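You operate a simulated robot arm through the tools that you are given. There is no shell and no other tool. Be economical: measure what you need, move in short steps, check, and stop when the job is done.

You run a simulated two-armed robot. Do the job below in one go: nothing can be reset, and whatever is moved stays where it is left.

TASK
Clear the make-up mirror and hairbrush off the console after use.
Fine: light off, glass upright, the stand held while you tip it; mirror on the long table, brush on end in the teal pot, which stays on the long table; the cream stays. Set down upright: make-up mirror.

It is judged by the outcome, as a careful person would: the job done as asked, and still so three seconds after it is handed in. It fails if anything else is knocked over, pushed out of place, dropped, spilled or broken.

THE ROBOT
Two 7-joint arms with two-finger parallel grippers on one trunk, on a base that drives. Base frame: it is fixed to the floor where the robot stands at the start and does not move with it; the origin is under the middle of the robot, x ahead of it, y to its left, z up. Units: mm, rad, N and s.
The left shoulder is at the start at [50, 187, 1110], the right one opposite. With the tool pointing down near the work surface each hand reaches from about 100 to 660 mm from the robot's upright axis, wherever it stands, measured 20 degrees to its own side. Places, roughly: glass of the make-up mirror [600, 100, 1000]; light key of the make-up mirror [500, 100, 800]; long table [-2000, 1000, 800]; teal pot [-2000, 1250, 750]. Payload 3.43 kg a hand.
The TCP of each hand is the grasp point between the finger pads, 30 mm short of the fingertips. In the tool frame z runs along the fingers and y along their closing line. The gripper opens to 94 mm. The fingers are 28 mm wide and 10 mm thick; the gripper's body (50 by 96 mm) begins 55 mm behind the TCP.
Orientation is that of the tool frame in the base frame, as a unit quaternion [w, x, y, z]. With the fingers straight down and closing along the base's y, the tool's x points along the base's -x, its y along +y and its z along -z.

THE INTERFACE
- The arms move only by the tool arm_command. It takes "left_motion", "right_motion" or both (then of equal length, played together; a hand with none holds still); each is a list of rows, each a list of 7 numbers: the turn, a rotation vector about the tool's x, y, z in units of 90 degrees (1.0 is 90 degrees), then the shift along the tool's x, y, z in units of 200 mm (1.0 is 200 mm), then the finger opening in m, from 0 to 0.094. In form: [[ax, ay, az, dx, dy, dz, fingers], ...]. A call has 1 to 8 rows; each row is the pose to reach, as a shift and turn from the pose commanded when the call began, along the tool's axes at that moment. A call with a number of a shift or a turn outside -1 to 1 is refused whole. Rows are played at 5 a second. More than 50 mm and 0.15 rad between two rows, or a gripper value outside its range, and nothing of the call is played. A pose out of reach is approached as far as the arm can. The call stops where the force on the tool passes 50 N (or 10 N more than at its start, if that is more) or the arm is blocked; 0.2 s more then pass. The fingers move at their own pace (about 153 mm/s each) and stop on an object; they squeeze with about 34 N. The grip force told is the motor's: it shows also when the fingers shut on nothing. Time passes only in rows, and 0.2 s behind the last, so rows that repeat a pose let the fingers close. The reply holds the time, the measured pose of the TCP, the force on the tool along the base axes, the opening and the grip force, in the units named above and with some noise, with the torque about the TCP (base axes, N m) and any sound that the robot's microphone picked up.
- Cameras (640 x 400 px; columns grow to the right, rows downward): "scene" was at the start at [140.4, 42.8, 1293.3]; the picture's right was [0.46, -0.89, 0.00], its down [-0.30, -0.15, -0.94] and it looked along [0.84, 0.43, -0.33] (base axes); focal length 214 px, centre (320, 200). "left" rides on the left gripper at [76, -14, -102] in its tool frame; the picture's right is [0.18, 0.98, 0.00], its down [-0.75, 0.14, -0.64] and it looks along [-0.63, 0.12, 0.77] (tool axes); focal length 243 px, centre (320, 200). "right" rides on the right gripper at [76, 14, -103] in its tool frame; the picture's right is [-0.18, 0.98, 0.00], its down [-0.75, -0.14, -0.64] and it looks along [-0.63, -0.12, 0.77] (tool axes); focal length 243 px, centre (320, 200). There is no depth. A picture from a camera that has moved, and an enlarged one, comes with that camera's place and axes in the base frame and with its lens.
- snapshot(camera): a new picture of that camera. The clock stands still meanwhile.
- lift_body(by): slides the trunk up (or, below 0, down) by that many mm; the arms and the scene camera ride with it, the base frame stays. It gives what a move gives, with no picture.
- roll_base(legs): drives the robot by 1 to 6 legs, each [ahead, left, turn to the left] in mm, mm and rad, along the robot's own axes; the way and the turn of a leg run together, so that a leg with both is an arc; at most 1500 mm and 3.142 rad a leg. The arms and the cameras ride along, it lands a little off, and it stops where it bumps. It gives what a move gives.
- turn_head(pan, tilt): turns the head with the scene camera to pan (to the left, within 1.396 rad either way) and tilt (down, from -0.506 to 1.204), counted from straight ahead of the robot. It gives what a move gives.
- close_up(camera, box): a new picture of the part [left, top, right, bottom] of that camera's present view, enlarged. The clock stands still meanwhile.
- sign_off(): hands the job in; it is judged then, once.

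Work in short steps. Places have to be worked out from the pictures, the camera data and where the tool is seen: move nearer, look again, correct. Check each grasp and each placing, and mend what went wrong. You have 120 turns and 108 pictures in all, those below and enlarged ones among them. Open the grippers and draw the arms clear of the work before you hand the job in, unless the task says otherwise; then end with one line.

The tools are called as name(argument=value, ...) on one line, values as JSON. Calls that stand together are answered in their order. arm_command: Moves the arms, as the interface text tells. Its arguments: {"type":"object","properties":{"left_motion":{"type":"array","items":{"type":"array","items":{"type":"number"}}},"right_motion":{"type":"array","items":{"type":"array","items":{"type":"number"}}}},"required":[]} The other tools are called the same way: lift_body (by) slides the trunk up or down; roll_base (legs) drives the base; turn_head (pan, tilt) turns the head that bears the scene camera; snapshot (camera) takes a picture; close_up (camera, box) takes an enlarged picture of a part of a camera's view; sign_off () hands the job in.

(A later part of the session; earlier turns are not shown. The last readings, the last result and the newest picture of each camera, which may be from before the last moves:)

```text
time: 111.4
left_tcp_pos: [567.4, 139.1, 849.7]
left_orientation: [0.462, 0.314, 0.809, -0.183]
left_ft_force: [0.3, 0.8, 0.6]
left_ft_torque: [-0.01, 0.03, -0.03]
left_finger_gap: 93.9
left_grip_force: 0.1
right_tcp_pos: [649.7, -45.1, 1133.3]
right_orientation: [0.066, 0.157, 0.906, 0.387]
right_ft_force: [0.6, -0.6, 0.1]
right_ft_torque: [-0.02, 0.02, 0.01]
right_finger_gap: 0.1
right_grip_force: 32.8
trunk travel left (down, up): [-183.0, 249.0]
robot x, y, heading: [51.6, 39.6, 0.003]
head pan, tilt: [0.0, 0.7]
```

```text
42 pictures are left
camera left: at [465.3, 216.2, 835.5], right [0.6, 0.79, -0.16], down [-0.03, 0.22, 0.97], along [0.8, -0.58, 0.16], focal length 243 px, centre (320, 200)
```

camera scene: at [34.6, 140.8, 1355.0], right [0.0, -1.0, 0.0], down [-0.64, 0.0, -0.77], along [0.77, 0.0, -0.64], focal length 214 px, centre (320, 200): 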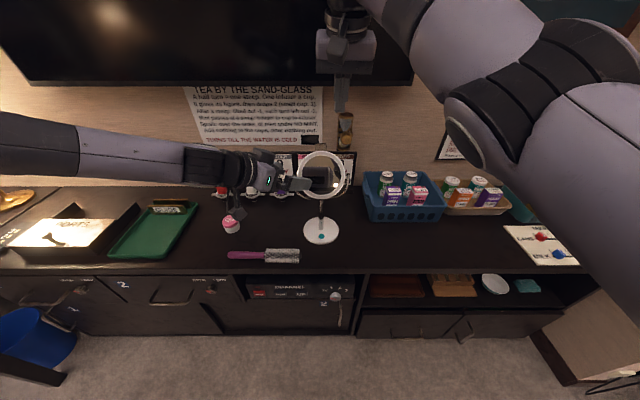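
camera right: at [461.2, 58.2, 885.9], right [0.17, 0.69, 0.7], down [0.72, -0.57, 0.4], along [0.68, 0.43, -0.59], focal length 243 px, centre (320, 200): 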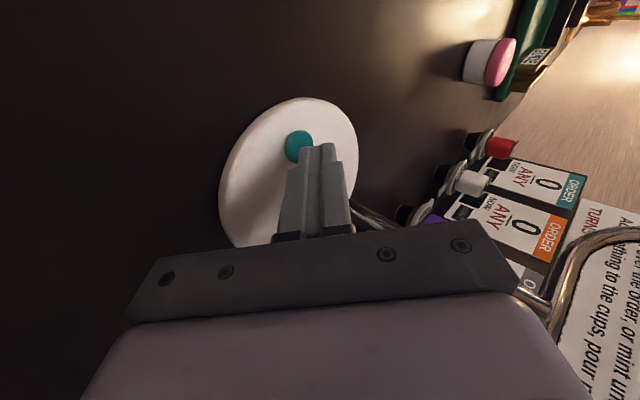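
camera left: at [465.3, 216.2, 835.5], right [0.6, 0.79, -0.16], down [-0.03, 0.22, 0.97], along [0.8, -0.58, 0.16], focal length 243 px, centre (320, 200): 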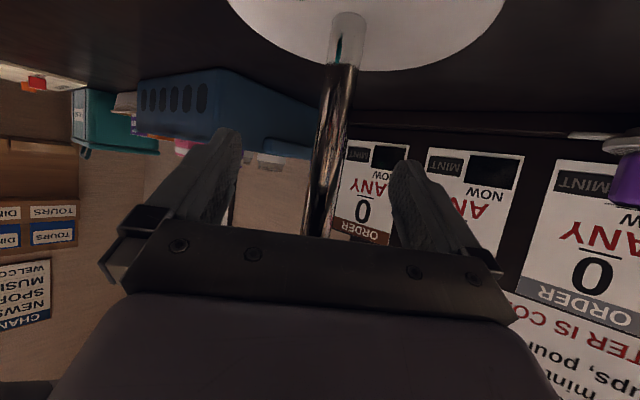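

The stem is well inside the jaw. I close the left gripper.

arm_command(left_motion=[[0, 0, 0, 0, 0, 0, 0.05], [0, 0, 0, 0, 0, 0, 0.02], [0, 0, 0, 0, 0, 0, 0.0], [0, 0, 0, 0, 0, 0, 0.0], [0, 0, 0, 0, 0, 0, 0.0]])

lift_body(by=60)

snapshot(camera="scene")

```text
time: 112.6
left_tcp_pos: [567.1, 139.5, 850.3]
left_orientation: [0.462, 0.313, 0.809, -0.182]
left_ft_force: [1.3, 2.6, -0.4]
left_ft_torque: [-0.02, -0.01, 0.04]
left_finger_gap: 20.1
left_grip_force: 34.0
right_tcp_pos: [647.9, -44.6, 1133.7]
right_orientation: [0.068, 0.156, 0.906, 0.387]
right_ft_force: [-0.7, 0.0, 0.4]
right_ft_torque: [-0.05, 0.01, 0.01]
right_finger_gap: 0.0
right_grip_force: 33.0
trunk travel left (down, up): [-183.0, 249.0]
robot x, y, heading: [49.6, 40.2, 0.002]
head pan, tilt: [0.0, 0.7]
```

```text
time: 113.6
left_tcp_pos: [567.9, 140.6, 908.7]
left_orientation: [0.461, 0.313, 0.81, -0.182]
left_ft_force: [1.5, -0.4, -5.8]
left_ft_torque: [-0.26, 0.38, -0.01]
left_finger_gap: 16.8
left_grip_force: 34.2
right_tcp_pos: [649.0, -45.5, 1193.5]
right_orientation: [0.065, 0.156, 0.907, 0.386]
right_ft_force: [0.1, 0.0, -0.3]
right_ft_torque: [-0.05, 0.0, 0.01]
right_finger_gap: 0.1
right_grip_force: 33.0
trunk travel left (down, up): [-243.0, 189.0]
robot x, y, heading: [44.9, 35.8, 0.001]
head pan, tilt: [0.0, 0.7]
```

```text
41 pictures are left
camera scene: at [190.5, 39.3, 1178.8], right [0.01, -1.0, 0.0], down [-0.64, 0.0, -0.76], along [0.76, 0.0, -0.64], focal length 214 px, centre (320, 200)
```

scene: 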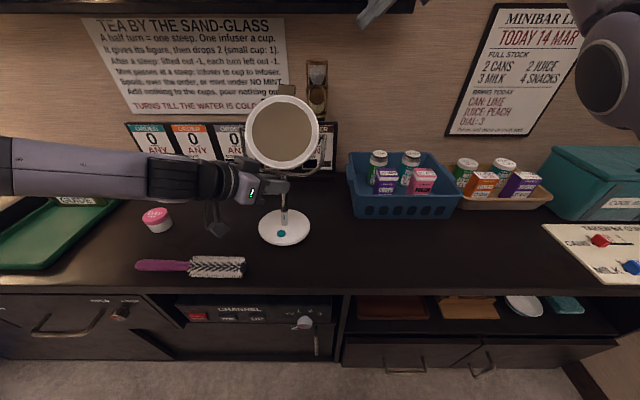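

The mirror is up in the left hand (about 0.6 kg, firm). I lift 40 mm more and back away from the console into free space.

lift_body(by=40)

roll_base(legs=[[-350, 0, 0]])

snapshot(camera="scene")

```text
time: 114.4
left_tcp_pos: [567.2, 140.5, 950.0]
left_orientation: [0.462, 0.313, 0.81, -0.182]
left_ft_force: [0.2, -0.7, -6.2]
left_ft_torque: [0.27, 0.01, -0.01]
left_finger_gap: 17.1
left_grip_force: 33.9
right_tcp_pos: [649.8, -43.6, 1231.4]
right_orientation: [0.066, 0.157, 0.906, 0.387]
right_ft_force: [1.1, 0.4, -0.1]
right_ft_torque: [0.0, -0.02, 0.03]
right_finger_gap: 0.0
right_grip_force: 33.3
trunk travel left (down, up): [-283.0, 149.0]
robot x, y, heading: [50.3, 36.6, 0.005]
head pan, tilt: [0.0, 0.7]
```

```text
time: 116.7
left_tcp_pos: [226.6, 138.8, 949.0]
left_orientation: [0.462, 0.313, 0.81, -0.182]
left_ft_force: [0.6, -0.4, -6.9]
left_ft_torque: [0.06, 0.07, -0.01]
left_finger_gap: 16.3
left_grip_force: 33.2
right_tcp_pos: [307.5, -46.7, 1233.7]
right_orientation: [0.066, 0.157, 0.906, 0.387]
right_ft_force: [0.3, -0.5, -0.1]
right_ft_torque: [-0.01, 0.01, 0.01]
right_finger_gap: 0.0
right_grip_force: 32.8
trunk travel left (down, up): [-283.0, 149.0]
robot x, y, heading: [-296.9, 35.1, 0.004]
head pan, tilt: [0.0, 0.7]
```

```text
40 pictures are left
camera scene: at [-150.7, 37.3, 1219.0], right [0.01, -1.0, 0.0], down [-0.64, 0.0, -0.76], along [0.76, 0.01, -0.64], focal length 214 px, centre (320, 200)
```

scene: 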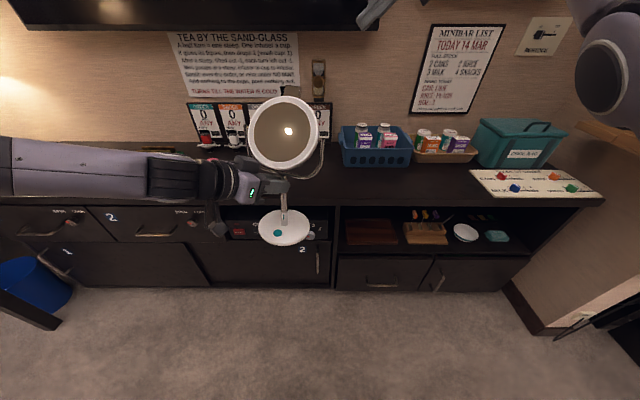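

In free air. I draw the mirror 30 mm closer with the left and bring the right hand inward above and behind the glass top.

arm_command(left_motion=[[0, 0, 0, 0.02, -0.02, -0.03, 0.0], [0, 0, 0, 0.04, -0.05, -0.07, 0.0], [0, 0, 0, 0.067, -0.08, -0.113, 0.0], [0, 0, 0, 0.067, -0.08, -0.113, 0.0], [0, 0, 0, 0.067, -0.08, -0.113, 0.0]], right_motion=[[0, 0, 0, 0.07, 0.11, 0.1, 0.0], [0, 0, 0, 0.15, 0.23, 0.21, 0.0], [0, 0, 0, 0.23, 0.35, 0.33, 0.0], [0, 0, 0, 0.3, 0.46, 0.44, 0.0], [0, 0, 0, 0.38, 0.577, 0.554, 0.0]])

snapshot(camera="scene")

```text
time: 118.1
left_tcp_pos: [193.6, 144.4, 945.9]
left_orientation: [0.46, 0.312, 0.811, -0.182]
left_ft_force: [0.3, -0.2, -6.0]
left_ft_torque: [0.09, 0.14, 0.05]
left_finger_gap: 16.4
left_grip_force: 34.0
right_tcp_pos: [289.4, 91.7, 1224.1]
right_orientation: [0.064, 0.182, 0.899, 0.392]
right_ft_force: [-0.9, 1.3, -0.1]
right_ft_torque: [0.01, 0.02, 0.0]
right_finger_gap: 0.2
right_grip_force: 32.9
right hand out of reach, approached as far as the arm can: row 2, 3, 4, 5
trunk travel left (down, up): [-283.0, 149.0]
robot x, y, heading: [-294.4, 35.7, 0.009]
head pan, tilt: [0.0, 0.7]
stopped in row 5 (right hand): the arm was blocked; the commanded pose is now the measured one
```

```text
39 pictures are left
camera scene: at [-150.2, 37.2, 1218.9], right [0.01, -1.0, 0.0], down [-0.64, 0.0, -0.76], along [0.76, 0.01, -0.64], focal length 214 px, centre (320, 200)
```

scene: 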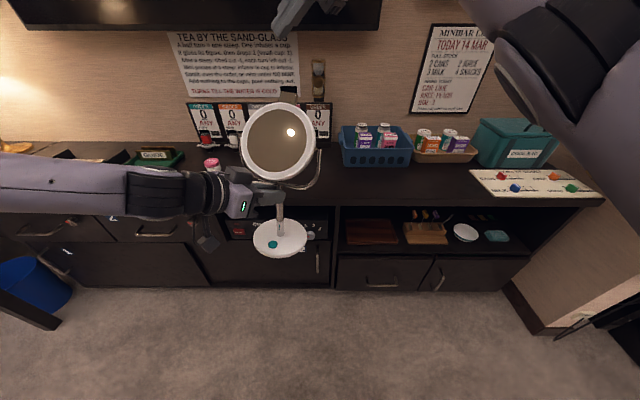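

The fingertips are behind and ~45 mm above the glass top. I lower them along the tool axis to sit behind the upper rim.

arm_command(right_motion=[[0, 0, 0, 0, -0.02, 0.11, 0.0], [0, 0, 0, 0, -0.045, 0.23, 0.0], [0, 0, 0, 0, -0.067, 0.343, 0.0]])

turn_head(pan=0.0, tilt=0.3)

snapshot(camera="scene")

snapshot(camera="right")

```text
time: 118.9
left_tcp_pos: [195.3, 145.6, 947.5]
left_orientation: [0.462, 0.313, 0.81, -0.182]
left_ft_force: [0.2, -0.4, -7.2]
left_ft_torque: [0.07, 0.08, 0.0]
left_finger_gap: 16.6
left_grip_force: 33.9
right_tcp_pos: [306.0, 125.6, 1170.5]
right_orientation: [0.067, 0.183, 0.897, 0.396]
right_ft_force: [-0.6, 0.5, 0.2]
right_ft_torque: [0.02, -0.01, 0.02]
right_finger_gap: 0.0
right_grip_force: 32.5
trunk travel left (down, up): [-283.0, 149.0]
robot x, y, heading: [-292.3, 37.4, 0.007]
head pan, tilt: [0.0, 0.7]
```

```text
time: 119.7
left_tcp_pos: [195.8, 144.5, 948.8]
left_orientation: [0.461, 0.313, 0.81, -0.182]
left_ft_force: [0.6, 0.2, -6.2]
left_ft_torque: [0.08, 0.11, 0.03]
left_finger_gap: 16.3
left_grip_force: 33.8
right_tcp_pos: [307.2, 124.9, 1166.1]
right_orientation: [0.066, 0.183, 0.898, 0.394]
right_ft_force: [-0.1, 0.1, -0.1]
right_ft_torque: [-0.04, 0.03, -0.03]
right_finger_gap: 0.0
right_grip_force: 32.8
trunk travel left (down, up): [-283.0, 149.0]
robot x, y, heading: [-292.7, 33.4, 0.009]
head pan, tilt: [0.0, 0.3]
```

```text
38 pictures are left
camera scene: at [-141.9, 37.5, 1254.9], right [0.01, -1.0, 0.0], down [-0.3, 0.0, -0.95], along [0.95, 0.01, -0.3], focal length 214 px, centre (320, 200)
```

scene: 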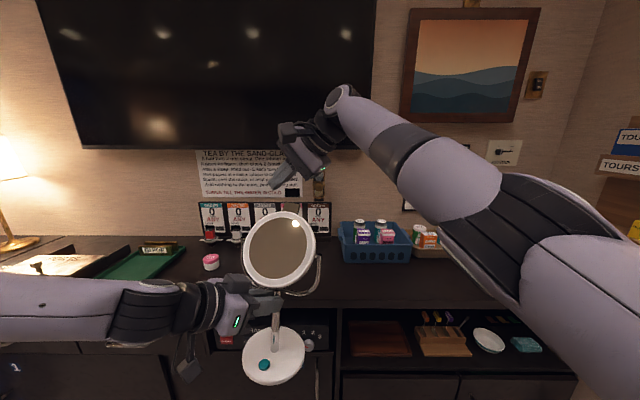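

```text
37 pictures are left
camera right: at [214.0, 92.8, 1249.9], right [0.44, 0.54, 0.71], down [0.49, -0.81, 0.31], along [0.75, 0.21, -0.63], focal length 243 px, centre (320, 200)
```

right: 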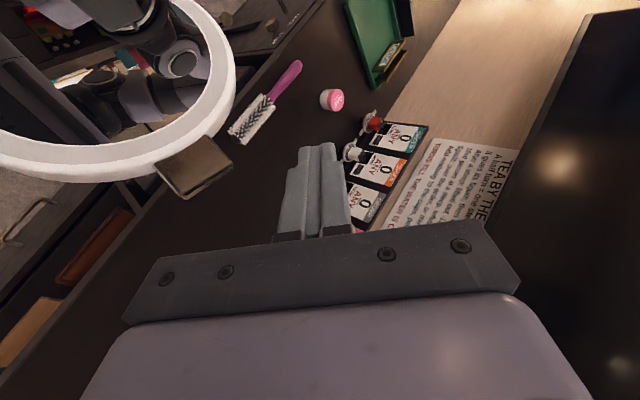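

Two findings: the mirror slid in the grip until its yoke rests on the fingers (leaning slightly), and the glass has a tipping tab on top, which I place at (262, 98, 1143). I shift the right fingers directly behind that tab.

arm_command(right_motion=[[0, 0, 0, -0.035, -0.075, -0.04, 0.0], [0, 0, 0, -0.067, -0.146, -0.085, 0.0]])

snapshot(camera="right")

close_up(camera="scene", box=[210, 110, 370, 390])

```text
time: 120.3
left_tcp_pos: [195.1, 144.0, 948.5]
left_orientation: [0.462, 0.313, 0.81, -0.182]
left_ft_force: [0.6, 0.1, -6.5]
left_ft_torque: [0.08, 0.1, 0.02]
left_finger_gap: 16.2
left_grip_force: 33.9
right_tcp_pos: [315.3, 103.1, 1161.5]
right_orientation: [0.061, 0.177, 0.901, 0.391]
right_ft_force: [0.5, -0.6, 0.2]
right_ft_torque: [0.0, -0.01, 0.03]
right_finger_gap: 0.0
right_grip_force: 33.3
right hand out of reach, approached as far as the arm can: row 1, 2
trunk travel left (down, up): [-283.0, 149.0]
robot x, y, heading: [-293.5, 36.5, 0.003]
head pan, tilt: [0.0, 0.3]
```

```text
36 pictures are left
camera right: at [223.2, 70.4, 1244.3], right [0.44, 0.55, 0.71], down [0.5, -0.8, 0.32], along [0.75, 0.22, -0.63], focal length 243 px, centre (320, 200)
```

right: 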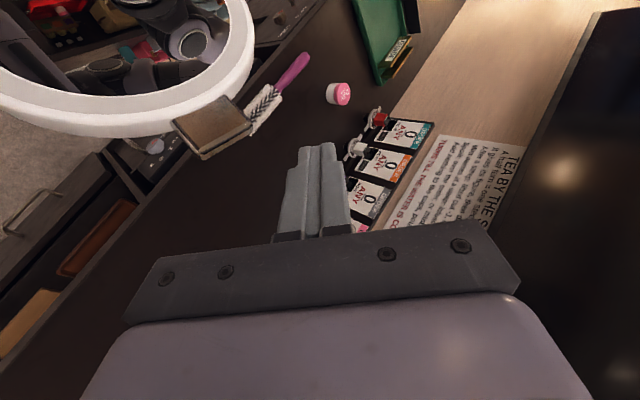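

```text
1.43 times, centred on (290, 250) of scene
camera zoom: at [-141.9, 37.3, 1255.0], right [0.01, -1.0, 0.0], down [-0.3, 0.0, -0.96], along [0.96, 0.01, -0.3], focal length 306 px, centre (363, 129)
```

zoom: 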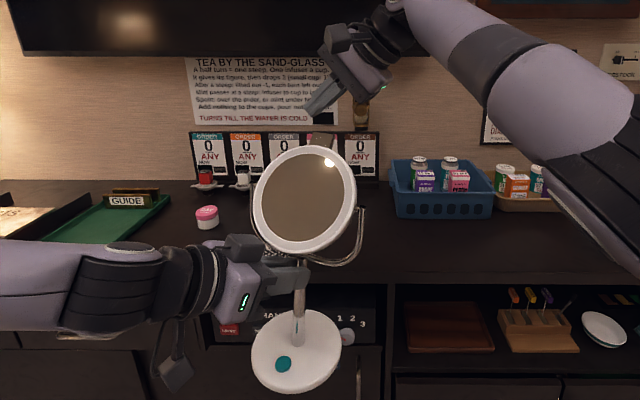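

The tab is nearer (275, 100, 1108). Pulling it in mid-air could just twist the stem in the grip, so it is better done with the base standing on the long table while I hold the stem. I back away from the console and turn toward the long table, looking as I go.

roll_base(legs=[[-250, 0, 0], [0, 0, 1.4]])

turn_head(pan=0.9, tilt=0.35)

snapshot(camera="scene")

```text
time: 125.6
left_tcp_pos: [-565.4, 532.8, 947.7]
left_orientation: [0.471, -0.278, 0.823, 0.156]
left_ft_force: [0.7, 0.7, -6.9]
left_ft_torque: [-0.09, 0.1, 0.0]
left_finger_gap: 16.3
left_grip_force: 34.3
right_tcp_pos: [-502.3, 642.8, 1162.4]
right_orientation: [-0.202, -0.44, 0.806, 0.341]
right_ft_force: [-0.3, 0.0, 1.3]
right_ft_torque: [-0.02, -0.06, 0.01]
right_finger_gap: 0.0
right_grip_force: 33.2
trunk travel left (down, up): [-283.0, 149.0]
robot x, y, heading: [-545.3, 34.4, 1.396]
head pan, tilt: [0.0, 0.3]
```

```text
time: 126.8
left_tcp_pos: [-564.7, 533.9, 949.3]
left_orientation: [0.47, -0.279, 0.822, 0.157]
left_ft_force: [0.7, 0.3, -5.9]
left_ft_torque: [-0.06, 0.09, 0.04]
left_finger_gap: 16.3
left_grip_force: 33.7
right_tcp_pos: [-503.4, 643.8, 1162.2]
right_orientation: [-0.202, -0.44, 0.806, 0.34]
right_ft_force: [0.0, 0.1, 0.5]
right_ft_torque: [0.01, 0.01, 0.0]
right_finger_gap: 0.2
right_grip_force: 33.0
trunk travel left (down, up): [-283.0, 149.0]
robot x, y, heading: [-550.0, 31.1, 1.404]
head pan, tilt: [0.901, 0.351]
```

```text
34 pictures are left
camera scene: at [-599.7, 161.8, 1250.3], right [0.75, 0.66, 0.0], down [0.23, -0.26, -0.94], along [-0.62, 0.7, -0.34], focal length 214 px, centre (320, 200)
```

scene: 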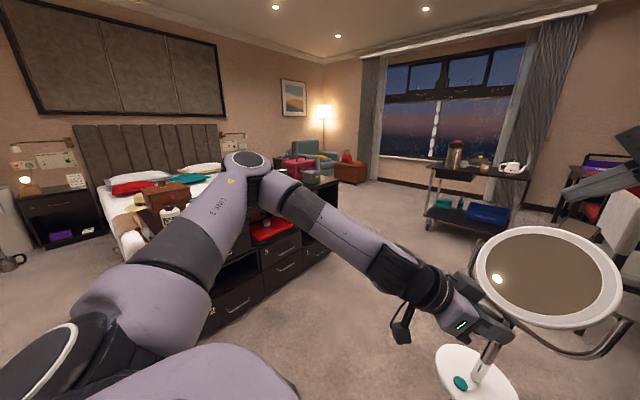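

The long table is the dark chest-like bench at the foot of the bed. I turn further to face it and look again.

roll_base(legs=[[0, 0, 1.35]])

turn_head(pan=0.0, tilt=0.3)

snapshot(camera="scene")

```text
time: 130.6
left_tcp_pos: [-1041.5, 103.0, 949.0]
left_orientation: [-0.261, 0.742, -0.451, -0.422]
left_ft_force: [-0.1, 0.1, -7.1]
left_ft_torque: [-0.11, -0.07, 0.0]
left_finger_gap: 16.3
left_grip_force: 34.1
right_tcp_pos: [-1139.3, 186.0, 1162.5]
right_orientation: [0.374, 0.854, -0.336, -0.131]
right_ft_force: [0.1, -0.6, -0.4]
right_ft_torque: [0.02, 0.01, 0.0]
right_finger_gap: 0.0
right_grip_force: 32.7
trunk travel left (down, up): [-283.0, 149.0]
robot x, y, heading: [-545.4, 36.2, 2.789]
head pan, tilt: [0.901, 0.351]
```

```text
time: 131.8
left_tcp_pos: [-1042.8, 103.4, 948.2]
left_orientation: [-0.261, 0.741, -0.453, -0.422]
left_ft_force: [-0.4, -0.3, -5.7]
left_ft_torque: [-0.14, -0.07, -0.02]
left_finger_gap: 16.1
left_grip_force: 34.1
right_tcp_pos: [-1140.7, 185.7, 1162.5]
right_orientation: [0.374, 0.854, -0.336, -0.132]
right_ft_force: [-0.3, 0.0, -0.1]
right_ft_torque: [0.03, -0.02, 0.0]
right_finger_gap: 0.0
right_grip_force: 32.7
trunk travel left (down, up): [-283.0, 149.0]
robot x, y, heading: [-544.4, 34.4, 2.794]
head pan, tilt: [0.0, 0.3]
```

```text
33 pictures are left
camera scene: at [-691.1, 86.3, 1255.0], right [0.34, 0.94, 0.0], down [0.28, -0.1, -0.96], along [-0.9, 0.33, -0.3], focal length 214 px, centre (320, 200)
```

scene: 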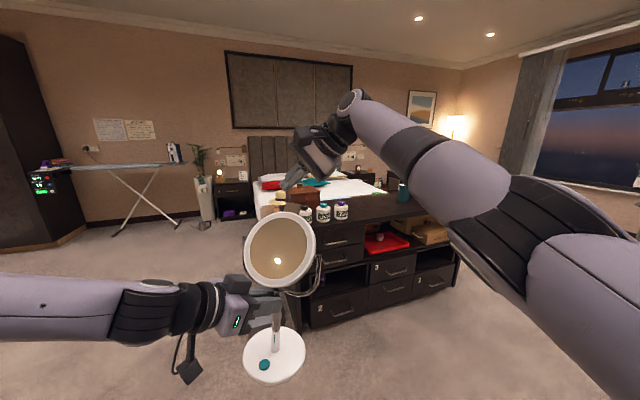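

I see the bench with three bottles, a box and the teal pot on it. I zoom in to measure its edges.

close_up(camera="scene", box=[250, 150, 490, 300])

```text
2.67 times, centred on (370, 225) of scene
camera zoom: at [-691.1, 86.3, 1255.0], right [0.34, 0.94, 0.0], down [0.28, -0.1, -0.96], along [-0.9, 0.33, -0.3], focal length 572 px, centre (187, 133)
```

zoom: 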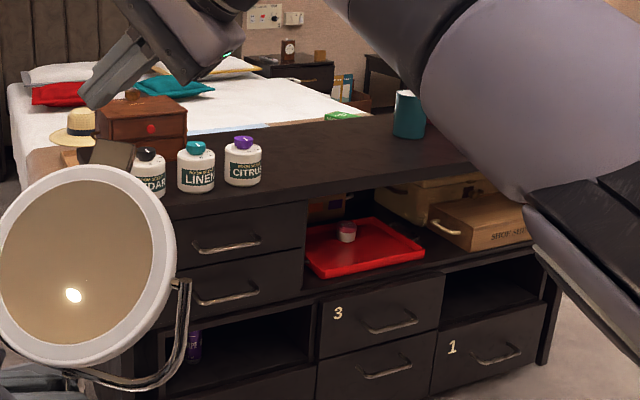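

The bench: front edge at x≈−1672, back ≈−2180, clear top between the bottles (y≲650) and the pot at (−1975, 1245). I will set the mirror at about (−1800, 930). I turn to face −x, sidestep right, and approach part way.

roll_base(legs=[[0, 0, 0.347], [0, -1000, 0], [500, 0, 0]])

turn_head(pan=0.0, tilt=0.6)

snapshot(camera="scene")

```text
time: 140.6
left_tcp_pos: [-1543.0, 933.5, 947.9]
left_orientation: [-0.188, 0.806, -0.323, -0.459]
left_ft_force: [0.4, -0.9, -5.3]
left_ft_torque: [-0.14, -0.1, 0.02]
left_finger_gap: 16.4
left_grip_force: 34.4
right_tcp_pos: [-1662.4, 977.1, 1162.2]
right_orientation: [0.39, 0.899, -0.189, -0.068]
right_ft_force: [-0.4, -0.9, -0.2]
right_ft_torque: [0.04, -0.02, -0.01]
right_finger_gap: 0.0
right_grip_force: 32.4
trunk travel left (down, up): [-283.0, 149.0]
robot x, y, heading: [-1051.8, 1025.3, 3.122]
head pan, tilt: [0.0, 0.3]
```

```text
time: 141.4
left_tcp_pos: [-1543.1, 933.0, 948.8]
left_orientation: [-0.187, 0.807, -0.322, -0.459]
left_ft_force: [-0.4, 0.0, -5.8]
left_ft_torque: [-0.08, -0.1, 0.0]
left_finger_gap: 16.4
left_grip_force: 34.5
right_tcp_pos: [-1663.0, 978.4, 1162.2]
right_orientation: [0.391, 0.898, -0.189, -0.068]
right_ft_force: [0.4, -0.4, 0.4]
right_ft_torque: [0.0, 0.03, 0.01]
right_finger_gap: 0.0
right_grip_force: 33.2
trunk travel left (down, up): [-283.0, 149.0]
robot x, y, heading: [-1052.2, 1027.9, 3.126]
head pan, tilt: [0.0, 0.6]
```

```text
31 pictures are left
camera scene: at [-1201.2, 1032.2, 1227.6], right [0.02, 1.0, 0.0], down [0.56, -0.01, -0.83], along [-0.83, 0.01, -0.56], focal length 214 px, centre (320, 200)
```

scene: 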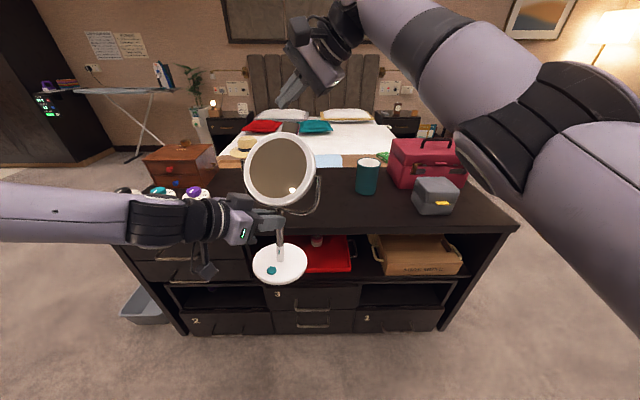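

The spot is clear. I drive 257 mm ahead so the mirror comes over (−1800, 933), then lower most of the way.

roll_base(legs=[[257, 0, 0]])

lift_body(by=-30)

snapshot(camera="scene")

```text
time: 143.3
left_tcp_pos: [-1809.1, 941.7, 946.5]
left_orientation: [-0.189, 0.805, -0.326, -0.458]
left_ft_force: [0.5, 0.0, -6.5]
left_ft_torque: [-0.12, -0.09, 0.02]
left_finger_gap: 16.1
left_grip_force: 34.2
right_tcp_pos: [-1928.4, 988.1, 1161.6]
right_orientation: [0.391, 0.898, -0.192, -0.069]
right_ft_force: [0.2, 0.8, -0.6]
right_ft_torque: [0.03, 0.03, 0.0]
right_finger_gap: 0.2
right_grip_force: 32.7
trunk travel left (down, up): [-283.0, 149.0]
robot x, y, heading: [-1316.2, 1035.6, 3.117]
head pan, tilt: [0.0, 0.6]
```

```text
time: 144.1
left_tcp_pos: [-1808.8, 941.1, 917.9]
left_orientation: [-0.189, 0.805, -0.326, -0.458]
left_ft_force: [-0.1, -0.4, -5.5]
left_ft_torque: [-0.09, -0.13, 0.05]
left_finger_gap: 16.3
left_grip_force: 33.9
right_tcp_pos: [-1928.7, 988.2, 1131.6]
right_orientation: [0.39, 0.898, -0.192, -0.069]
right_ft_force: [0.4, -0.9, 0.2]
right_ft_torque: [-0.03, -0.02, 0.0]
right_finger_gap: 0.0
right_grip_force: 33.4
trunk travel left (down, up): [-253.0, 179.0]
robot x, y, heading: [-1319.6, 1033.5, 3.115]
head pan, tilt: [0.0, 0.6]
```

```text
30 pictures are left
camera scene: at [-1466.2, 1038.9, 1197.5], right [0.02, 1.0, 0.0], down [0.57, -0.01, -0.82], along [-0.82, 0.02, -0.57], focal length 214 px, centre (320, 200)
```

scene: 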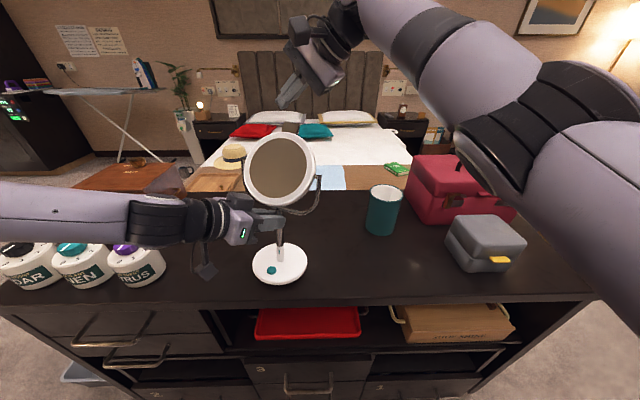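

Triangulating the bench edge again gives top z≈720 and front x≈−1737, so the disc is barely over it. I go 75 mm further in, then lower 30 mm.

roll_base(legs=[[75, 0, 0]])

lift_body(by=-25)

snapshot(camera="left")

```text
time: 145.0
left_tcp_pos: [-1834.0, 942.3, 916.2]
left_orientation: [-0.188, 0.806, -0.324, -0.458]
left_ft_force: [-0.5, 0.0, -5.8]
left_ft_torque: [-0.12, -0.08, -0.01]
left_finger_gap: 16.2
left_grip_force: 34.0
right_tcp_pos: [-1953.9, 989.2, 1132.2]
right_orientation: [0.39, 0.898, -0.193, -0.069]
right_ft_force: [0.5, -1.2, 0.5]
right_ft_torque: [0.03, -0.02, 0.02]
right_finger_gap: 0.2
right_grip_force: 33.0
trunk travel left (down, up): [-253.0, 179.0]
robot x, y, heading: [-1345.5, 1036.1, 3.115]
head pan, tilt: [0.0, 0.6]
stopped in leg 1: the robot was blocked; the commanded pose is now the measured one
```

```text
time: 145.7
left_tcp_pos: [-1833.8, 941.4, 896.8]
left_orientation: [-0.186, 0.803, -0.325, -0.463]
left_ft_force: [0.8, -1.7, 21.2]
left_ft_torque: [0.78, 0.82, 0.05]
left_finger_gap: 16.2
left_grip_force: 33.9
right_tcp_pos: [-1949.9, 987.4, 1109.0]
right_orientation: [0.391, 0.897, -0.193, -0.07]
right_ft_force: [-0.6, 0.0, -0.4]
right_ft_torque: [0.0, 0.0, -0.03]
right_finger_gap: 0.0
right_grip_force: 32.7
trunk travel left (down, up): [-228.0, 204.0]
robot x, y, heading: [-1337.8, 1039.7, 3.116]
head pan, tilt: [0.0, 0.6]
```

```text
29 pictures are left
camera left: at [-1731.6, 865.4, 881.6], right [-0.62, -0.77, -0.16], down [0.03, -0.22, 0.97], along [-0.79, 0.6, 0.16], focal length 243 px, centre (320, 200)
```

left: 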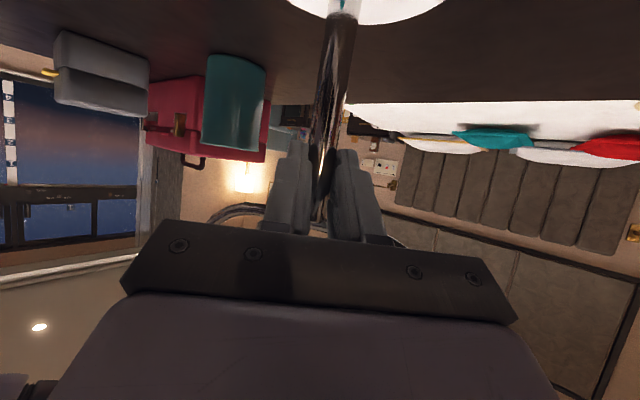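

The disc is on the bench (contact force). I ease the trunk up 3 mm and look at glass and tab from both cameras.

lift_body(by=3)

close_up(camera="scene", box=[200, 60, 400, 300])

snapshot(camera="right")

```text
time: 146.2
left_tcp_pos: [-1834.1, 942.5, 897.1]
left_orientation: [-0.187, 0.805, -0.325, -0.46]
left_ft_force: [-4.4, 1.4, 11.6]
left_ft_torque: [0.32, 0.72, 0.03]
left_finger_gap: 16.3
left_grip_force: 34.0
right_tcp_pos: [-1950.8, 988.8, 1110.2]
right_orientation: [0.391, 0.897, -0.193, -0.07]
right_ft_force: [-0.6, -0.3, -0.2]
right_ft_torque: [-0.02, 0.02, 0.03]
right_finger_gap: 0.2
right_grip_force: 32.6
trunk travel left (down, up): [-231.0, 201.0]
robot x, y, heading: [-1343.7, 1036.2, 3.114]
head pan, tilt: [0.0, 0.6]
```

```text
1.67 times, centred on (300, 180) of scene
camera zoom: at [-1489.6, 1039.7, 1175.7], right [0.02, 1.0, 0.0], down [0.56, -0.01, -0.83], along [-0.83, 0.02, -0.56], focal length 358 px, centre (353, 233)
```

zoom: 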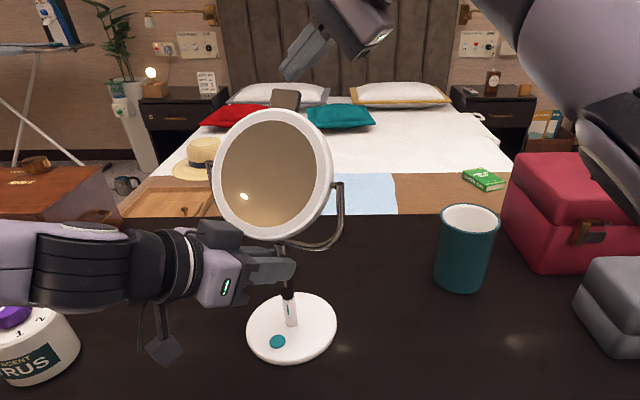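

```text
27 pictures are left
camera right: at [-1856.8, 1019.1, 1193.5], right [-0.46, -0.54, 0.71], down [-0.47, 0.82, 0.32], along [-0.75, -0.19, -0.63], focal length 243 px, centre (320, 200)
```

right: 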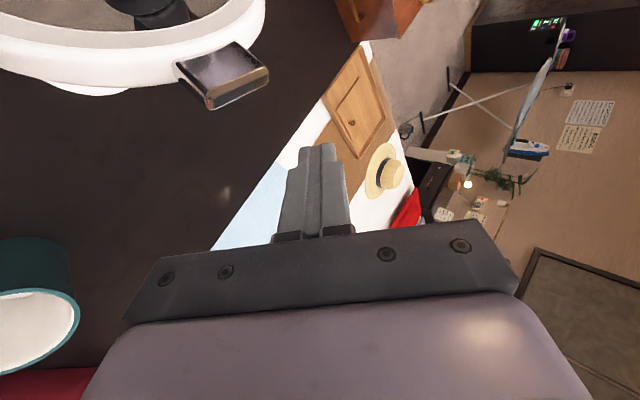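

With the base on the bench the mirror stands straight: pivot about (−1847, 961, 1008), tab at (−1891, 976, 1081), i.e. ~31° back. I lower the right fingers 15 mm and swing the wrist so they draw the tab toward the robot, 80% of the way first.

arm_command(right_motion=[[0, 0, 0, 0, -0.055, 0.051, 0.0], [0.0015, 0.04, -0.037, 0.057, -0.069, 0.038, 0.0], [0.003, 0.08, -0.074, 0.115, -0.083, 0.026, 0.0], [0.0045, 0.12, -0.112, 0.174, -0.097, 0.013, 0.0], [0.006, 0.16, -0.15, 0.232, -0.112, 0.0, 0.0], [0.0075, 0.2, -0.187, 0.29, -0.126, -0.012, 0.0], [0.009, 0.226, -0.212, 0.328, -0.135, -0.021, 0.0]])

close_up(camera="scene", box=[200, 60, 400, 300])

```text
time: 147.8
left_tcp_pos: [-1833.5, 942.4, 897.4]
left_orientation: [-0.188, 0.805, -0.326, -0.459]
left_ft_force: [2.7, -2.9, 14.3]
left_ft_torque: [-0.54, -0.12, -0.08]
left_finger_gap: 16.3
left_grip_force: 33.7
right_tcp_pos: [-1890.2, 977.7, 1099.1]
right_orientation: [0.394, 0.918, 0.03, 0.028]
right_ft_force: [-4.4, -0.1, 0.4]
right_ft_torque: [-0.03, 0.07, -0.15]
right_finger_gap: 0.1
right_grip_force: 33.0
right hand out of reach, approached as far as the arm can: row 1, 2, 3, 4, 5, 6, 7
trunk travel left (down, up): [-231.0, 201.0]
robot x, y, heading: [-1342.7, 1036.2, 3.119]
head pan, tilt: [0.0, 0.6]
```

```text
1.67 times, centred on (300, 180) of scene
camera zoom: at [-1489.4, 1039.6, 1175.8], right [0.02, 1.0, 0.0], down [0.56, -0.01, -0.83], along [-0.83, 0.02, -0.56], focal length 358 px, centre (353, 233)
```

zoom: 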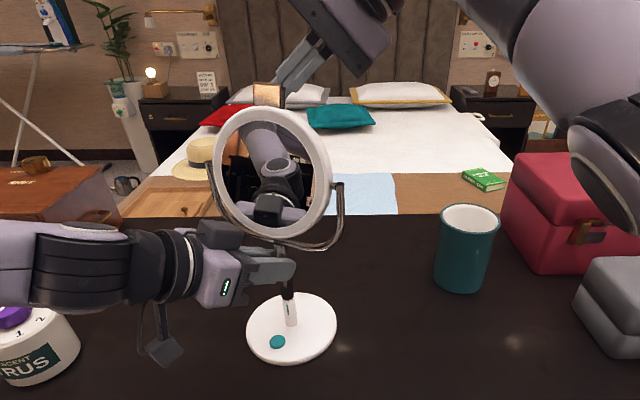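

The glass is tipping as wanted, the stand steady (only 4 N). About 17° remains, roughly 24 mm at the tab; I continue the pull.

arm_command(right_motion=[[0.001, 0.03, -0.028, 0.04, 0, 0.003, 0.0], [0.002, 0.055, -0.052, 0.075, 0.002, 0.006, 0.0], [0.003, 0.08, -0.076, 0.11, 0.003, 0.008, 0.0]])

close_up(camera="scene", box=[200, 60, 400, 300])

```text
time: 148.6
left_tcp_pos: [-1830.4, 944.1, 898.7]
left_orientation: [-0.189, 0.803, -0.327, -0.46]
left_ft_force: [21.5, -8.1, 14.4]
left_ft_torque: [-0.2, 1.19, -0.37]
left_finger_gap: 17.1
left_grip_force: 33.9
right_tcp_pos: [-1867.9, 981.4, 1101.7]
right_orientation: [0.393, 0.911, 0.106, 0.057]
right_ft_force: [-18.0, 3.2, 12.3]
right_ft_torque: [0.07, 0.03, -0.43]
right_finger_gap: 0.2
right_grip_force: 32.5
trunk travel left (down, up): [-231.0, 201.0]
robot x, y, heading: [-1342.6, 1034.6, 3.116]
head pan, tilt: [0.0, 0.6]
```

```text
1.67 times, centred on (300, 180) of scene
camera zoom: at [-1488.3, 1039.6, 1176.3], right [0.02, 1.0, 0.0], down [0.56, -0.01, -0.83], along [-0.83, 0.02, -0.56], focal length 358 px, centre (353, 233)
```

zoom: 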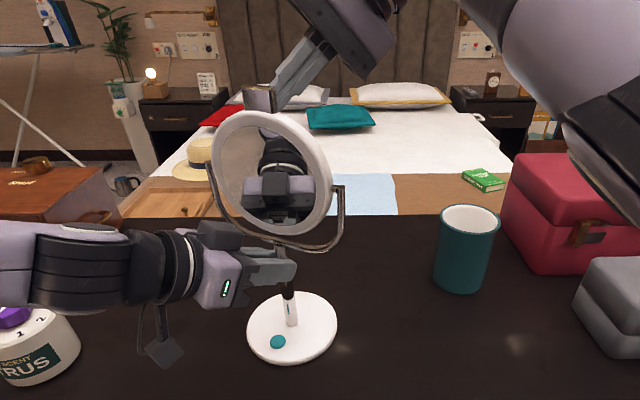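

Force rose to 18 N with some upward push: the fingertips are now pinching on the rising ring, with roughly 9° left. I raise the fingers 12 mm and pull a further 12 mm on the tab.

arm_command(right_motion=[[0, 0, 0, 0.001, 0.044, -0.041, 0.0], [0, 0, 0, 0.03, 0.048, -0.036, 0.0], [0, 0, 0, 0.06, 0.053, -0.03, 0.0]])

close_up(camera="scene", box=[230, 80, 350, 230])

```text
time: 149.2
left_tcp_pos: [-1835.2, 940.7, 896.8]
left_orientation: [-0.185, 0.808, -0.319, -0.46]
left_ft_force: [5.1, -4.6, 8.2]
left_ft_torque: [-0.15, -0.66, 0.08]
left_finger_gap: 16.5
left_grip_force: 33.9
right_tcp_pos: [-1863.3, 986.9, 1125.8]
right_orientation: [0.402, 0.908, 0.107, 0.047]
right_ft_force: [-2.6, 5.4, 7.6]
right_ft_torque: [-0.1, 0.0, 0.14]
right_finger_gap: 0.0
right_grip_force: 33.0
right hand out of reach, approached as far as the arm can: row 1, 3
trunk travel left (down, up): [-231.0, 201.0]
robot x, y, heading: [-1341.4, 1036.7, 3.119]
head pan, tilt: [0.0, 0.6]
stopped in row 3 (right hand): the force on the tool passed its limit (the readings are from after the stop); the commanded pose is now the measured one
```

```text
2.67 times, centred on (290, 155) of scene
camera zoom: at [-1489.3, 1040.0, 1175.8], right [0.02, 1.0, 0.0], down [0.56, -0.01, -0.83], along [-0.83, 0.02, -0.56], focal length 572 px, centre (400, 320)
```

zoom: 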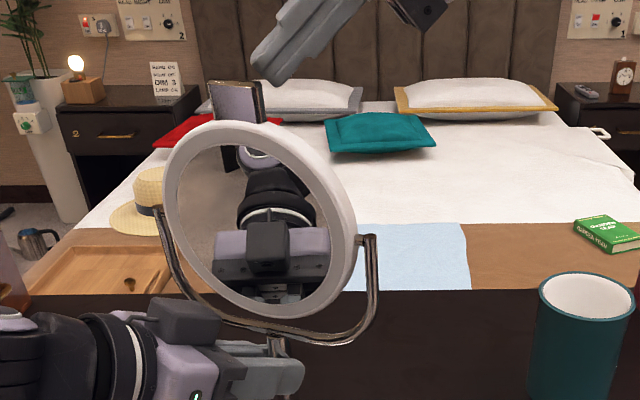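

The fingers slipped up over the tab at the end. The glass looks close to upright; I check from the right-hand camera, which looks down on it.

snapshot(camera="right")

```text
23 pictures are left
camera right: at [-1803.6, 1069.0, 1205.7], right [-0.02, -0.69, 0.73], down [-0.86, 0.38, 0.33], along [-0.5, -0.62, -0.6], focal length 243 px, centre (320, 200)
```

right: 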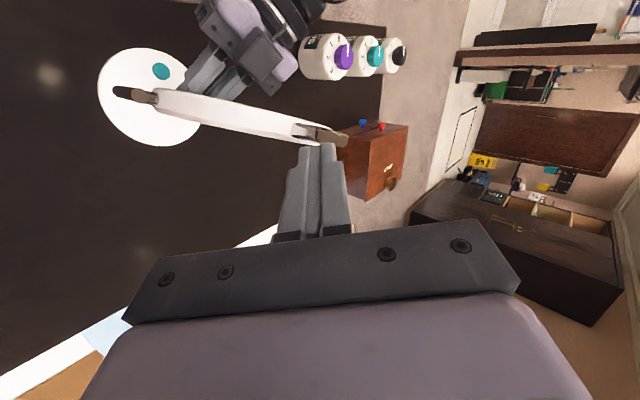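

Seen from above the glass is exactly edge-on: I compute its plane as vertical within 1–2°. I lift the right hand well clear, then open the left gripper.

arm_command(right_motion=[[0, 0, 0, 0.01, 0.06, -0.15, 0.0], [0, 0, 0, 0.03, 0.12, -0.3, 0.0], [0, 0, 0, 0.05, 0.18, -0.45, 0.0], [0, 0, 0, 0.07, 0.245, -0.61, 0.0]])

arm_command(left_motion=[[0, 0, 0, 0, 0, 0, 0.03], [0, 0, 0, 0, 0, 0, 0.06], [0, 0, 0, 0, 0, 0, 0.094], [0, 0, 0, 0, 0, 0, 0.094]])

close_up(camera="scene", box=[200, 60, 400, 300])

```text
time: 150.2
left_tcp_pos: [-1834.8, 939.3, 894.8]
left_orientation: [-0.183, 0.809, -0.32, -0.458]
left_ft_force: [3.2, 0.5, 8.7]
left_ft_torque: [-0.83, -0.13, 0.25]
left_finger_gap: 16.6
left_grip_force: 33.5
right_tcp_pos: [-1830.3, 1062.4, 1214.8]
right_orientation: [0.401, 0.909, 0.107, 0.048]
right_ft_force: [0.2, -0.2, -0.7]
right_ft_torque: [-0.05, -0.03, 0.0]
right_finger_gap: 0.0
right_grip_force: 32.7
right hand out of reach, approached as far as the arm can: row 1, 2, 3, 4
trunk travel left (down, up): [-231.0, 201.0]
robot x, y, heading: [-1339.4, 1033.7, 3.117]
head pan, tilt: [0.0, 0.6]
```

```text
time: 151.2
left_tcp_pos: [-1836.3, 938.6, 895.4]
left_orientation: [-0.185, 0.808, -0.319, -0.459]
left_ft_force: [-0.9, 0.0, 0.7]
left_ft_torque: [-0.02, -0.01, 0.0]
left_finger_gap: 93.8
left_grip_force: 0.0
right_tcp_pos: [-1831.2, 1059.4, 1213.2]
right_orientation: [0.399, 0.909, 0.108, 0.049]
right_ft_force: [-0.9, 0.7, 0.0]
right_ft_torque: [0.01, -0.01, 0.0]
right_finger_gap: 0.1
right_grip_force: 33.3
trunk travel left (down, up): [-231.0, 201.0]
robot x, y, heading: [-1339.0, 1038.8, 3.117]
head pan, tilt: [0.0, 0.6]
```

```text
1.67 times, centred on (300, 180) of scene
camera zoom: at [-1490.1, 1039.7, 1175.6], right [0.02, 1.0, 0.0], down [0.56, -0.01, -0.83], along [-0.82, 0.02, -0.56], focal length 358 px, centre (353, 233)
```

zoom: 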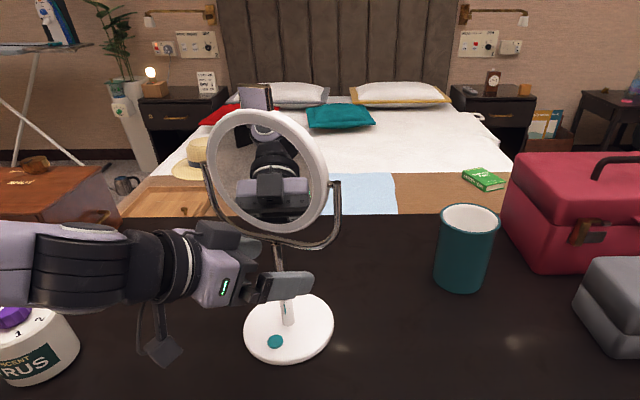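

The mirror stands by itself. I dip 10 mm for clearance under the yoke, then withdraw the open jaw diagonally along its axis and back away.

lift_body(by=-10)

roll_base(legs=[[-85, 78, 0], [-250, 0, 0]])

snapshot(camera="scene")

```text
time: 151.8
left_tcp_pos: [-1836.7, 939.0, 885.3]
left_orientation: [-0.186, 0.808, -0.32, -0.459]
left_ft_force: [0.3, 0.0, 0.1]
left_ft_torque: [-0.04, -0.01, 0.01]
left_finger_gap: 94.1
left_grip_force: 0.1
right_tcp_pos: [-1830.7, 1060.5, 1202.9]
right_orientation: [0.4, 0.909, 0.107, 0.049]
right_ft_force: [0.0, 0.4, -0.6]
right_ft_torque: [0.0, 0.0, -0.01]
right_finger_gap: 0.1
right_grip_force: 33.2
trunk travel left (down, up): [-221.0, 211.0]
robot x, y, heading: [-1343.6, 1033.2, 3.12]
head pan, tilt: [0.0, 0.6]
```

```text
time: 154.4
left_tcp_pos: [-1503.4, 851.7, 884.5]
left_orientation: [-0.183, 0.809, -0.316, -0.46]
left_ft_force: [0.0, -0.5, 1.1]
left_ft_torque: [0.0, 0.0, -0.02]
left_finger_gap: 93.9
left_grip_force: 0.1
right_tcp_pos: [-1499.4, 973.3, 1204.0]
right_orientation: [0.4, 0.908, 0.111, 0.052]
right_ft_force: [-0.3, -0.4, -0.1]
right_ft_torque: [0.0, 0.02, 0.02]
right_finger_gap: 0.0
right_grip_force: 33.1
trunk travel left (down, up): [-221.0, 211.0]
robot x, y, heading: [-1011.7, 955.3, 3.132]
head pan, tilt: [0.0, 0.6]
```

```text
21 pictures are left
camera scene: at [-1158.4, 955.7, 1165.7], right [0.02, 1.0, 0.0], down [0.56, -0.01, -0.83], along [-0.83, 0.01, -0.56], focal length 214 px, centre (320, 200)
```

scene: 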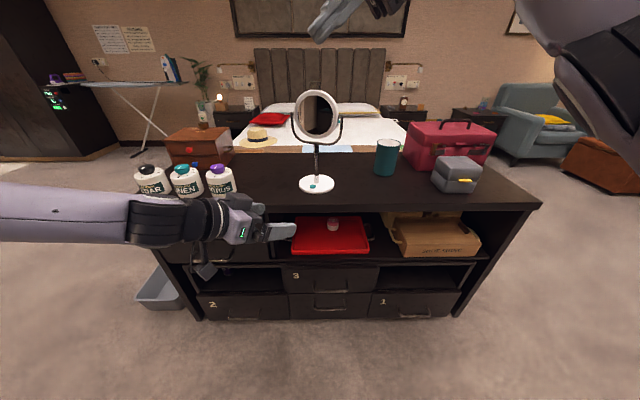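

The mirror stands well clear and upright. Now the brush: I turn the left hand to tool-down with its closing line along the robot's forward axis (handle direction along tool x), and drive back toward the console.

arm_command(left_motion=[[0.027, 0.062, 0.048, -0.069, 0.043, -0.118, 0.094], [0.054, 0.124, 0.095, -0.138, 0.086, -0.236, 0.094], [0.081, 0.186, 0.143, -0.208, 0.129, -0.354, 0.094], [0.108, 0.248, 0.19, -0.277, 0.172, -0.472, 0.094], [0.136, 0.31, 0.238, -0.346, 0.215, -0.59, 0.094]])

arm_command(left_motion=[[0.027, 0.062, 0.048, 0, 0, 0, 0.094], [0.054, 0.124, 0.095, 0, 0, 0, 0.094], [0.081, 0.186, 0.143, 0, 0, 0, 0.094], [0.108, 0.248, 0.19, 0, 0, 0, 0.094], [0.136, 0.31, 0.238, 0, 0, 0, 0.094]])

roll_base(legs=[[0, 0, 3.142], [674, 0, 0], [0, -800, 0]])

snapshot(camera="scene")

```text
time: 155.6
left_tcp_pos: [-1417.1, 842.0, 991.0]
left_orientation: [-0.094, 0.806, -0.532, -0.244]
left_ft_force: [-1.0, -0.2, 0.3]
left_ft_torque: [0.03, 0.03, 0.0]
left_finger_gap: 94.1
left_grip_force: 0.1
left hand out of reach, approached as far as the arm can: row 2, 3, 4, 5
right_tcp_pos: [-1500.7, 973.4, 1203.5]
right_orientation: [0.4, 0.908, 0.112, 0.051]
right_ft_force: [-0.1, -0.6, 0.1]
right_ft_torque: [0.04, -0.05, 0.03]
right_finger_gap: 0.1
right_grip_force: 32.6
trunk travel left (down, up): [-221.0, 211.0]
robot x, y, heading: [-1010.0, 950.5, 3.125]
head pan, tilt: [0.0, 0.6]
```

```text
time: 156.8
left_tcp_pos: [-1286.8, 842.1, 981.1]
left_orientation: [-0.001, 0.712, -0.702, -0.002]
left_ft_force: [0.1, 0.4, 0.0]
left_ft_torque: [-0.02, 0.01, -0.02]
left_finger_gap: 93.8
left_grip_force: 0.0
left hand out of reach, approached as far as the arm can: row 1, 2, 3, 4, 5
right_tcp_pos: [-1499.5, 972.6, 1203.2]
right_orientation: [0.399, 0.909, 0.112, 0.051]
right_ft_force: [0.2, -0.8, 0.2]
right_ft_torque: [0.02, 0.01, 0.02]
right_finger_gap: 0.1
right_grip_force: 33.0
trunk travel left (down, up): [-221.0, 211.0]
robot x, y, heading: [-1011.6, 952.3, 3.125]
head pan, tilt: [0.0, 0.6]
```

```text
refused: 3.142 is not a number from -3.14159 to 3.14159
```

```text
20 pictures are left
camera scene: at [-1158.6, 955.6, 1165.6], right [0.02, 1.0, 0.0], down [0.56, -0.01, -0.83], along [-0.82, 0.01, -0.56], focal length 214 px, centre (320, 200)
```

scene: 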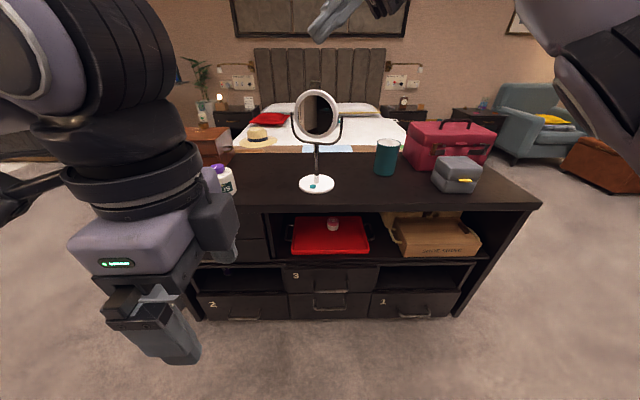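

Orientation achieved. I redo the drive with a legal turn.

roll_base(legs=[[0, 0, 3.14], [674, 0, 0], [0, -790, 0]])

snapshot(camera="scene")

```text
time: 171.8
left_tcp_pos: [-51.3, 327.2, 980.6]
left_orientation: [0.002, 0.676, 0.737, -0.001]
left_ft_force: [0.2, -0.2, 0.1]
left_ft_torque: [0.01, -0.04, 0.02]
left_finger_gap: 94.0
left_grip_force: 0.0
right_tcp_pos: [170.3, 213.6, 1203.5]
right_orientation: [-0.066, -0.145, 0.904, 0.397]
right_ft_force: [0.6, 0.8, 1.0]
right_ft_torque: [-0.03, -0.01, 0.0]
right_finger_gap: 0.0
right_grip_force: 33.2
trunk travel left (down, up): [-221.0, 211.0]
robot x, y, heading: [-320.0, 194.9, 0.057]
head pan, tilt: [0.0, 0.6]
```

```text
19 pictures are left
camera scene: at [-173.5, 206.5, 1165.6], right [0.06, -1.0, 0.0], down [-0.56, -0.03, -0.83], along [0.82, 0.05, -0.56], focal length 214 px, centre (320, 200)
```

scene: 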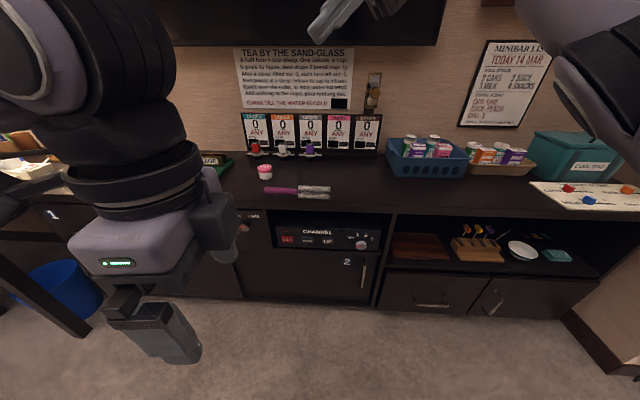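

Brush at x≈462: handle end y≈442, bristles begin y≈323. I square up the heading and extend the left arm forward while still in free space.

roll_base(legs=[[0, 0, -0.057]])

arm_command(left_motion=[[0, 0, 0, 0.05, 0.17, 0, 0.094], [0, 0, 0, 0.1, 0.34, 0, 0.094], [0, 0, 0, 0.15, 0.51, 0, 0.094], [0, 0, 0, 0.2, 0.68, 0, 0.094], [0, 0, 0, 0.25, 0.85, 0, 0.094]])

```text
time: 172.6
left_tcp_pos: [-44.1, 312.6, 981.7]
left_orientation: [0.003, 0.696, 0.718, -0.001]
left_ft_force: [0.7, 0.2, 0.2]
left_ft_torque: [0.0, 0.03, 0.01]
left_finger_gap: 93.9
left_grip_force: 0.0
right_tcp_pos: [170.4, 185.1, 1203.5]
right_orientation: [-0.054, -0.119, 0.908, 0.399]
right_ft_force: [0.0, -0.2, -0.1]
right_ft_torque: [0.03, 0.03, 0.01]
right_finger_gap: 0.3
right_grip_force: 33.1
trunk travel left (down, up): [-221.0, 211.0]
robot x, y, heading: [-321.3, 199.0, -0.004]
head pan, tilt: [0.0, 0.6]
```

```text
time: 173.8
left_tcp_pos: [-43.8, 313.2, 980.9]
left_orientation: [0.003, 0.696, 0.718, -0.001]
left_ft_force: [-0.7, 0.2, -0.8]
left_ft_torque: [0.01, 0.03, -0.01]
left_finger_gap: 94.2
left_grip_force: 0.1
left hand out of reach, approached as far as the arm can: row 1, 2, 3, 4, 5
right_tcp_pos: [169.7, 186.8, 1203.9]
right_orientation: [-0.054, -0.12, 0.907, 0.399]
right_ft_force: [0.1, -0.2, 0.2]
right_ft_torque: [0.0, -0.04, 0.01]
right_finger_gap: 0.3
right_grip_force: 32.8
trunk travel left (down, up): [-221.0, 211.0]
robot x, y, heading: [-321.7, 199.3, -0.002]
head pan, tilt: [0.0, 0.6]
```

The left won't extend like that. Better: approach the brush sideways with the right arm tool-down on its own far side (which worked earlier), robot facing along the console, so no wrist roll is needed. First I take the right hand outward and tool-down.

arm_command(right_motion=[[0.065, -0.009, 0.02, 0.06, -0.104, -0.058, 0.0], [0.131, -0.018, 0.04, 0.12, -0.208, -0.116, 0.0], [0.196, -0.027, 0.059, 0.18, -0.313, -0.175, 0.0], [0.262, -0.035, 0.079, 0.24, -0.417, -0.233, 0.0], [0.327, -0.044, 0.099, 0.3, -0.521, -0.291, 0.0], [0.393, -0.053, 0.118, 0.36, -0.625, -0.35, 0.0], [0.458, -0.062, 0.138, 0.42, -0.73, -0.408, 0.0], [0.524, -0.071, 0.158, 0.478, -0.834, -0.466, 0.0]])

arm_command(right_motion=[[0, 0, 0, 0.03, -0.14, 0.07, 0.094], [0, 0, 0, 0.06, -0.28, 0.14, 0.094], [0, 0, 0, 0.09, -0.42, 0.21, 0.094], [0, 0, 0, 0.12, -0.56, 0.28, 0.094], [0, 0, 0, 0.15, -0.7, 0.35, 0.094], [0, 0, 0, 0.18, -0.84, 0.45, 0.094], [0, 0, 0, 0.225, -1.0, 0.55, 0.094]])

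```text
time: 175.8
left_tcp_pos: [-44.5, 312.9, 982.2]
left_orientation: [0.002, 0.696, 0.718, 0.0]
left_ft_force: [-0.9, 0.5, -0.5]
left_ft_torque: [0.0, 0.02, 0.0]
left_finger_gap: 93.9
left_grip_force: 0.0
right_tcp_pos: [132.8, -41.4, 1133.2]
right_orientation: [-0.018, 0.02, 0.999, 0.04]
right_ft_force: [0.3, 0.2, -0.3]
right_ft_torque: [0.0, 0.0, 0.02]
right_finger_gap: 0.1
right_grip_force: 32.9
right hand out of reach, approached as far as the arm can: row 1, 2, 3
trunk travel left (down, up): [-221.0, 211.0]
robot x, y, heading: [-321.2, 195.4, -0.002]
head pan, tilt: [0.0, 0.6]
stopped in row 8 (right hand): the arm was blocked; the commanded pose is now the measured one
```

```text
time: 177.4
left_tcp_pos: [-43.6, 311.7, 981.6]
left_orientation: [0.002, 0.697, 0.718, 0.0]
left_ft_force: [0.0, -0.4, 0.2]
left_ft_torque: [-0.02, -0.02, 0.02]
left_finger_gap: 93.9
left_grip_force: 0.1
right_tcp_pos: [72.6, -227.5, 1014.9]
right_orientation: [-0.015, 0.017, 0.999, 0.039]
right_ft_force: [0.3, -0.5, -0.1]
right_ft_torque: [0.03, -0.05, 0.01]
right_finger_gap: 94.1
right_grip_force: 0.1
trunk travel left (down, up): [-221.0, 211.0]
robot x, y, heading: [-316.6, 199.2, 0.003]
head pan, tilt: [0.0, 0.6]
```

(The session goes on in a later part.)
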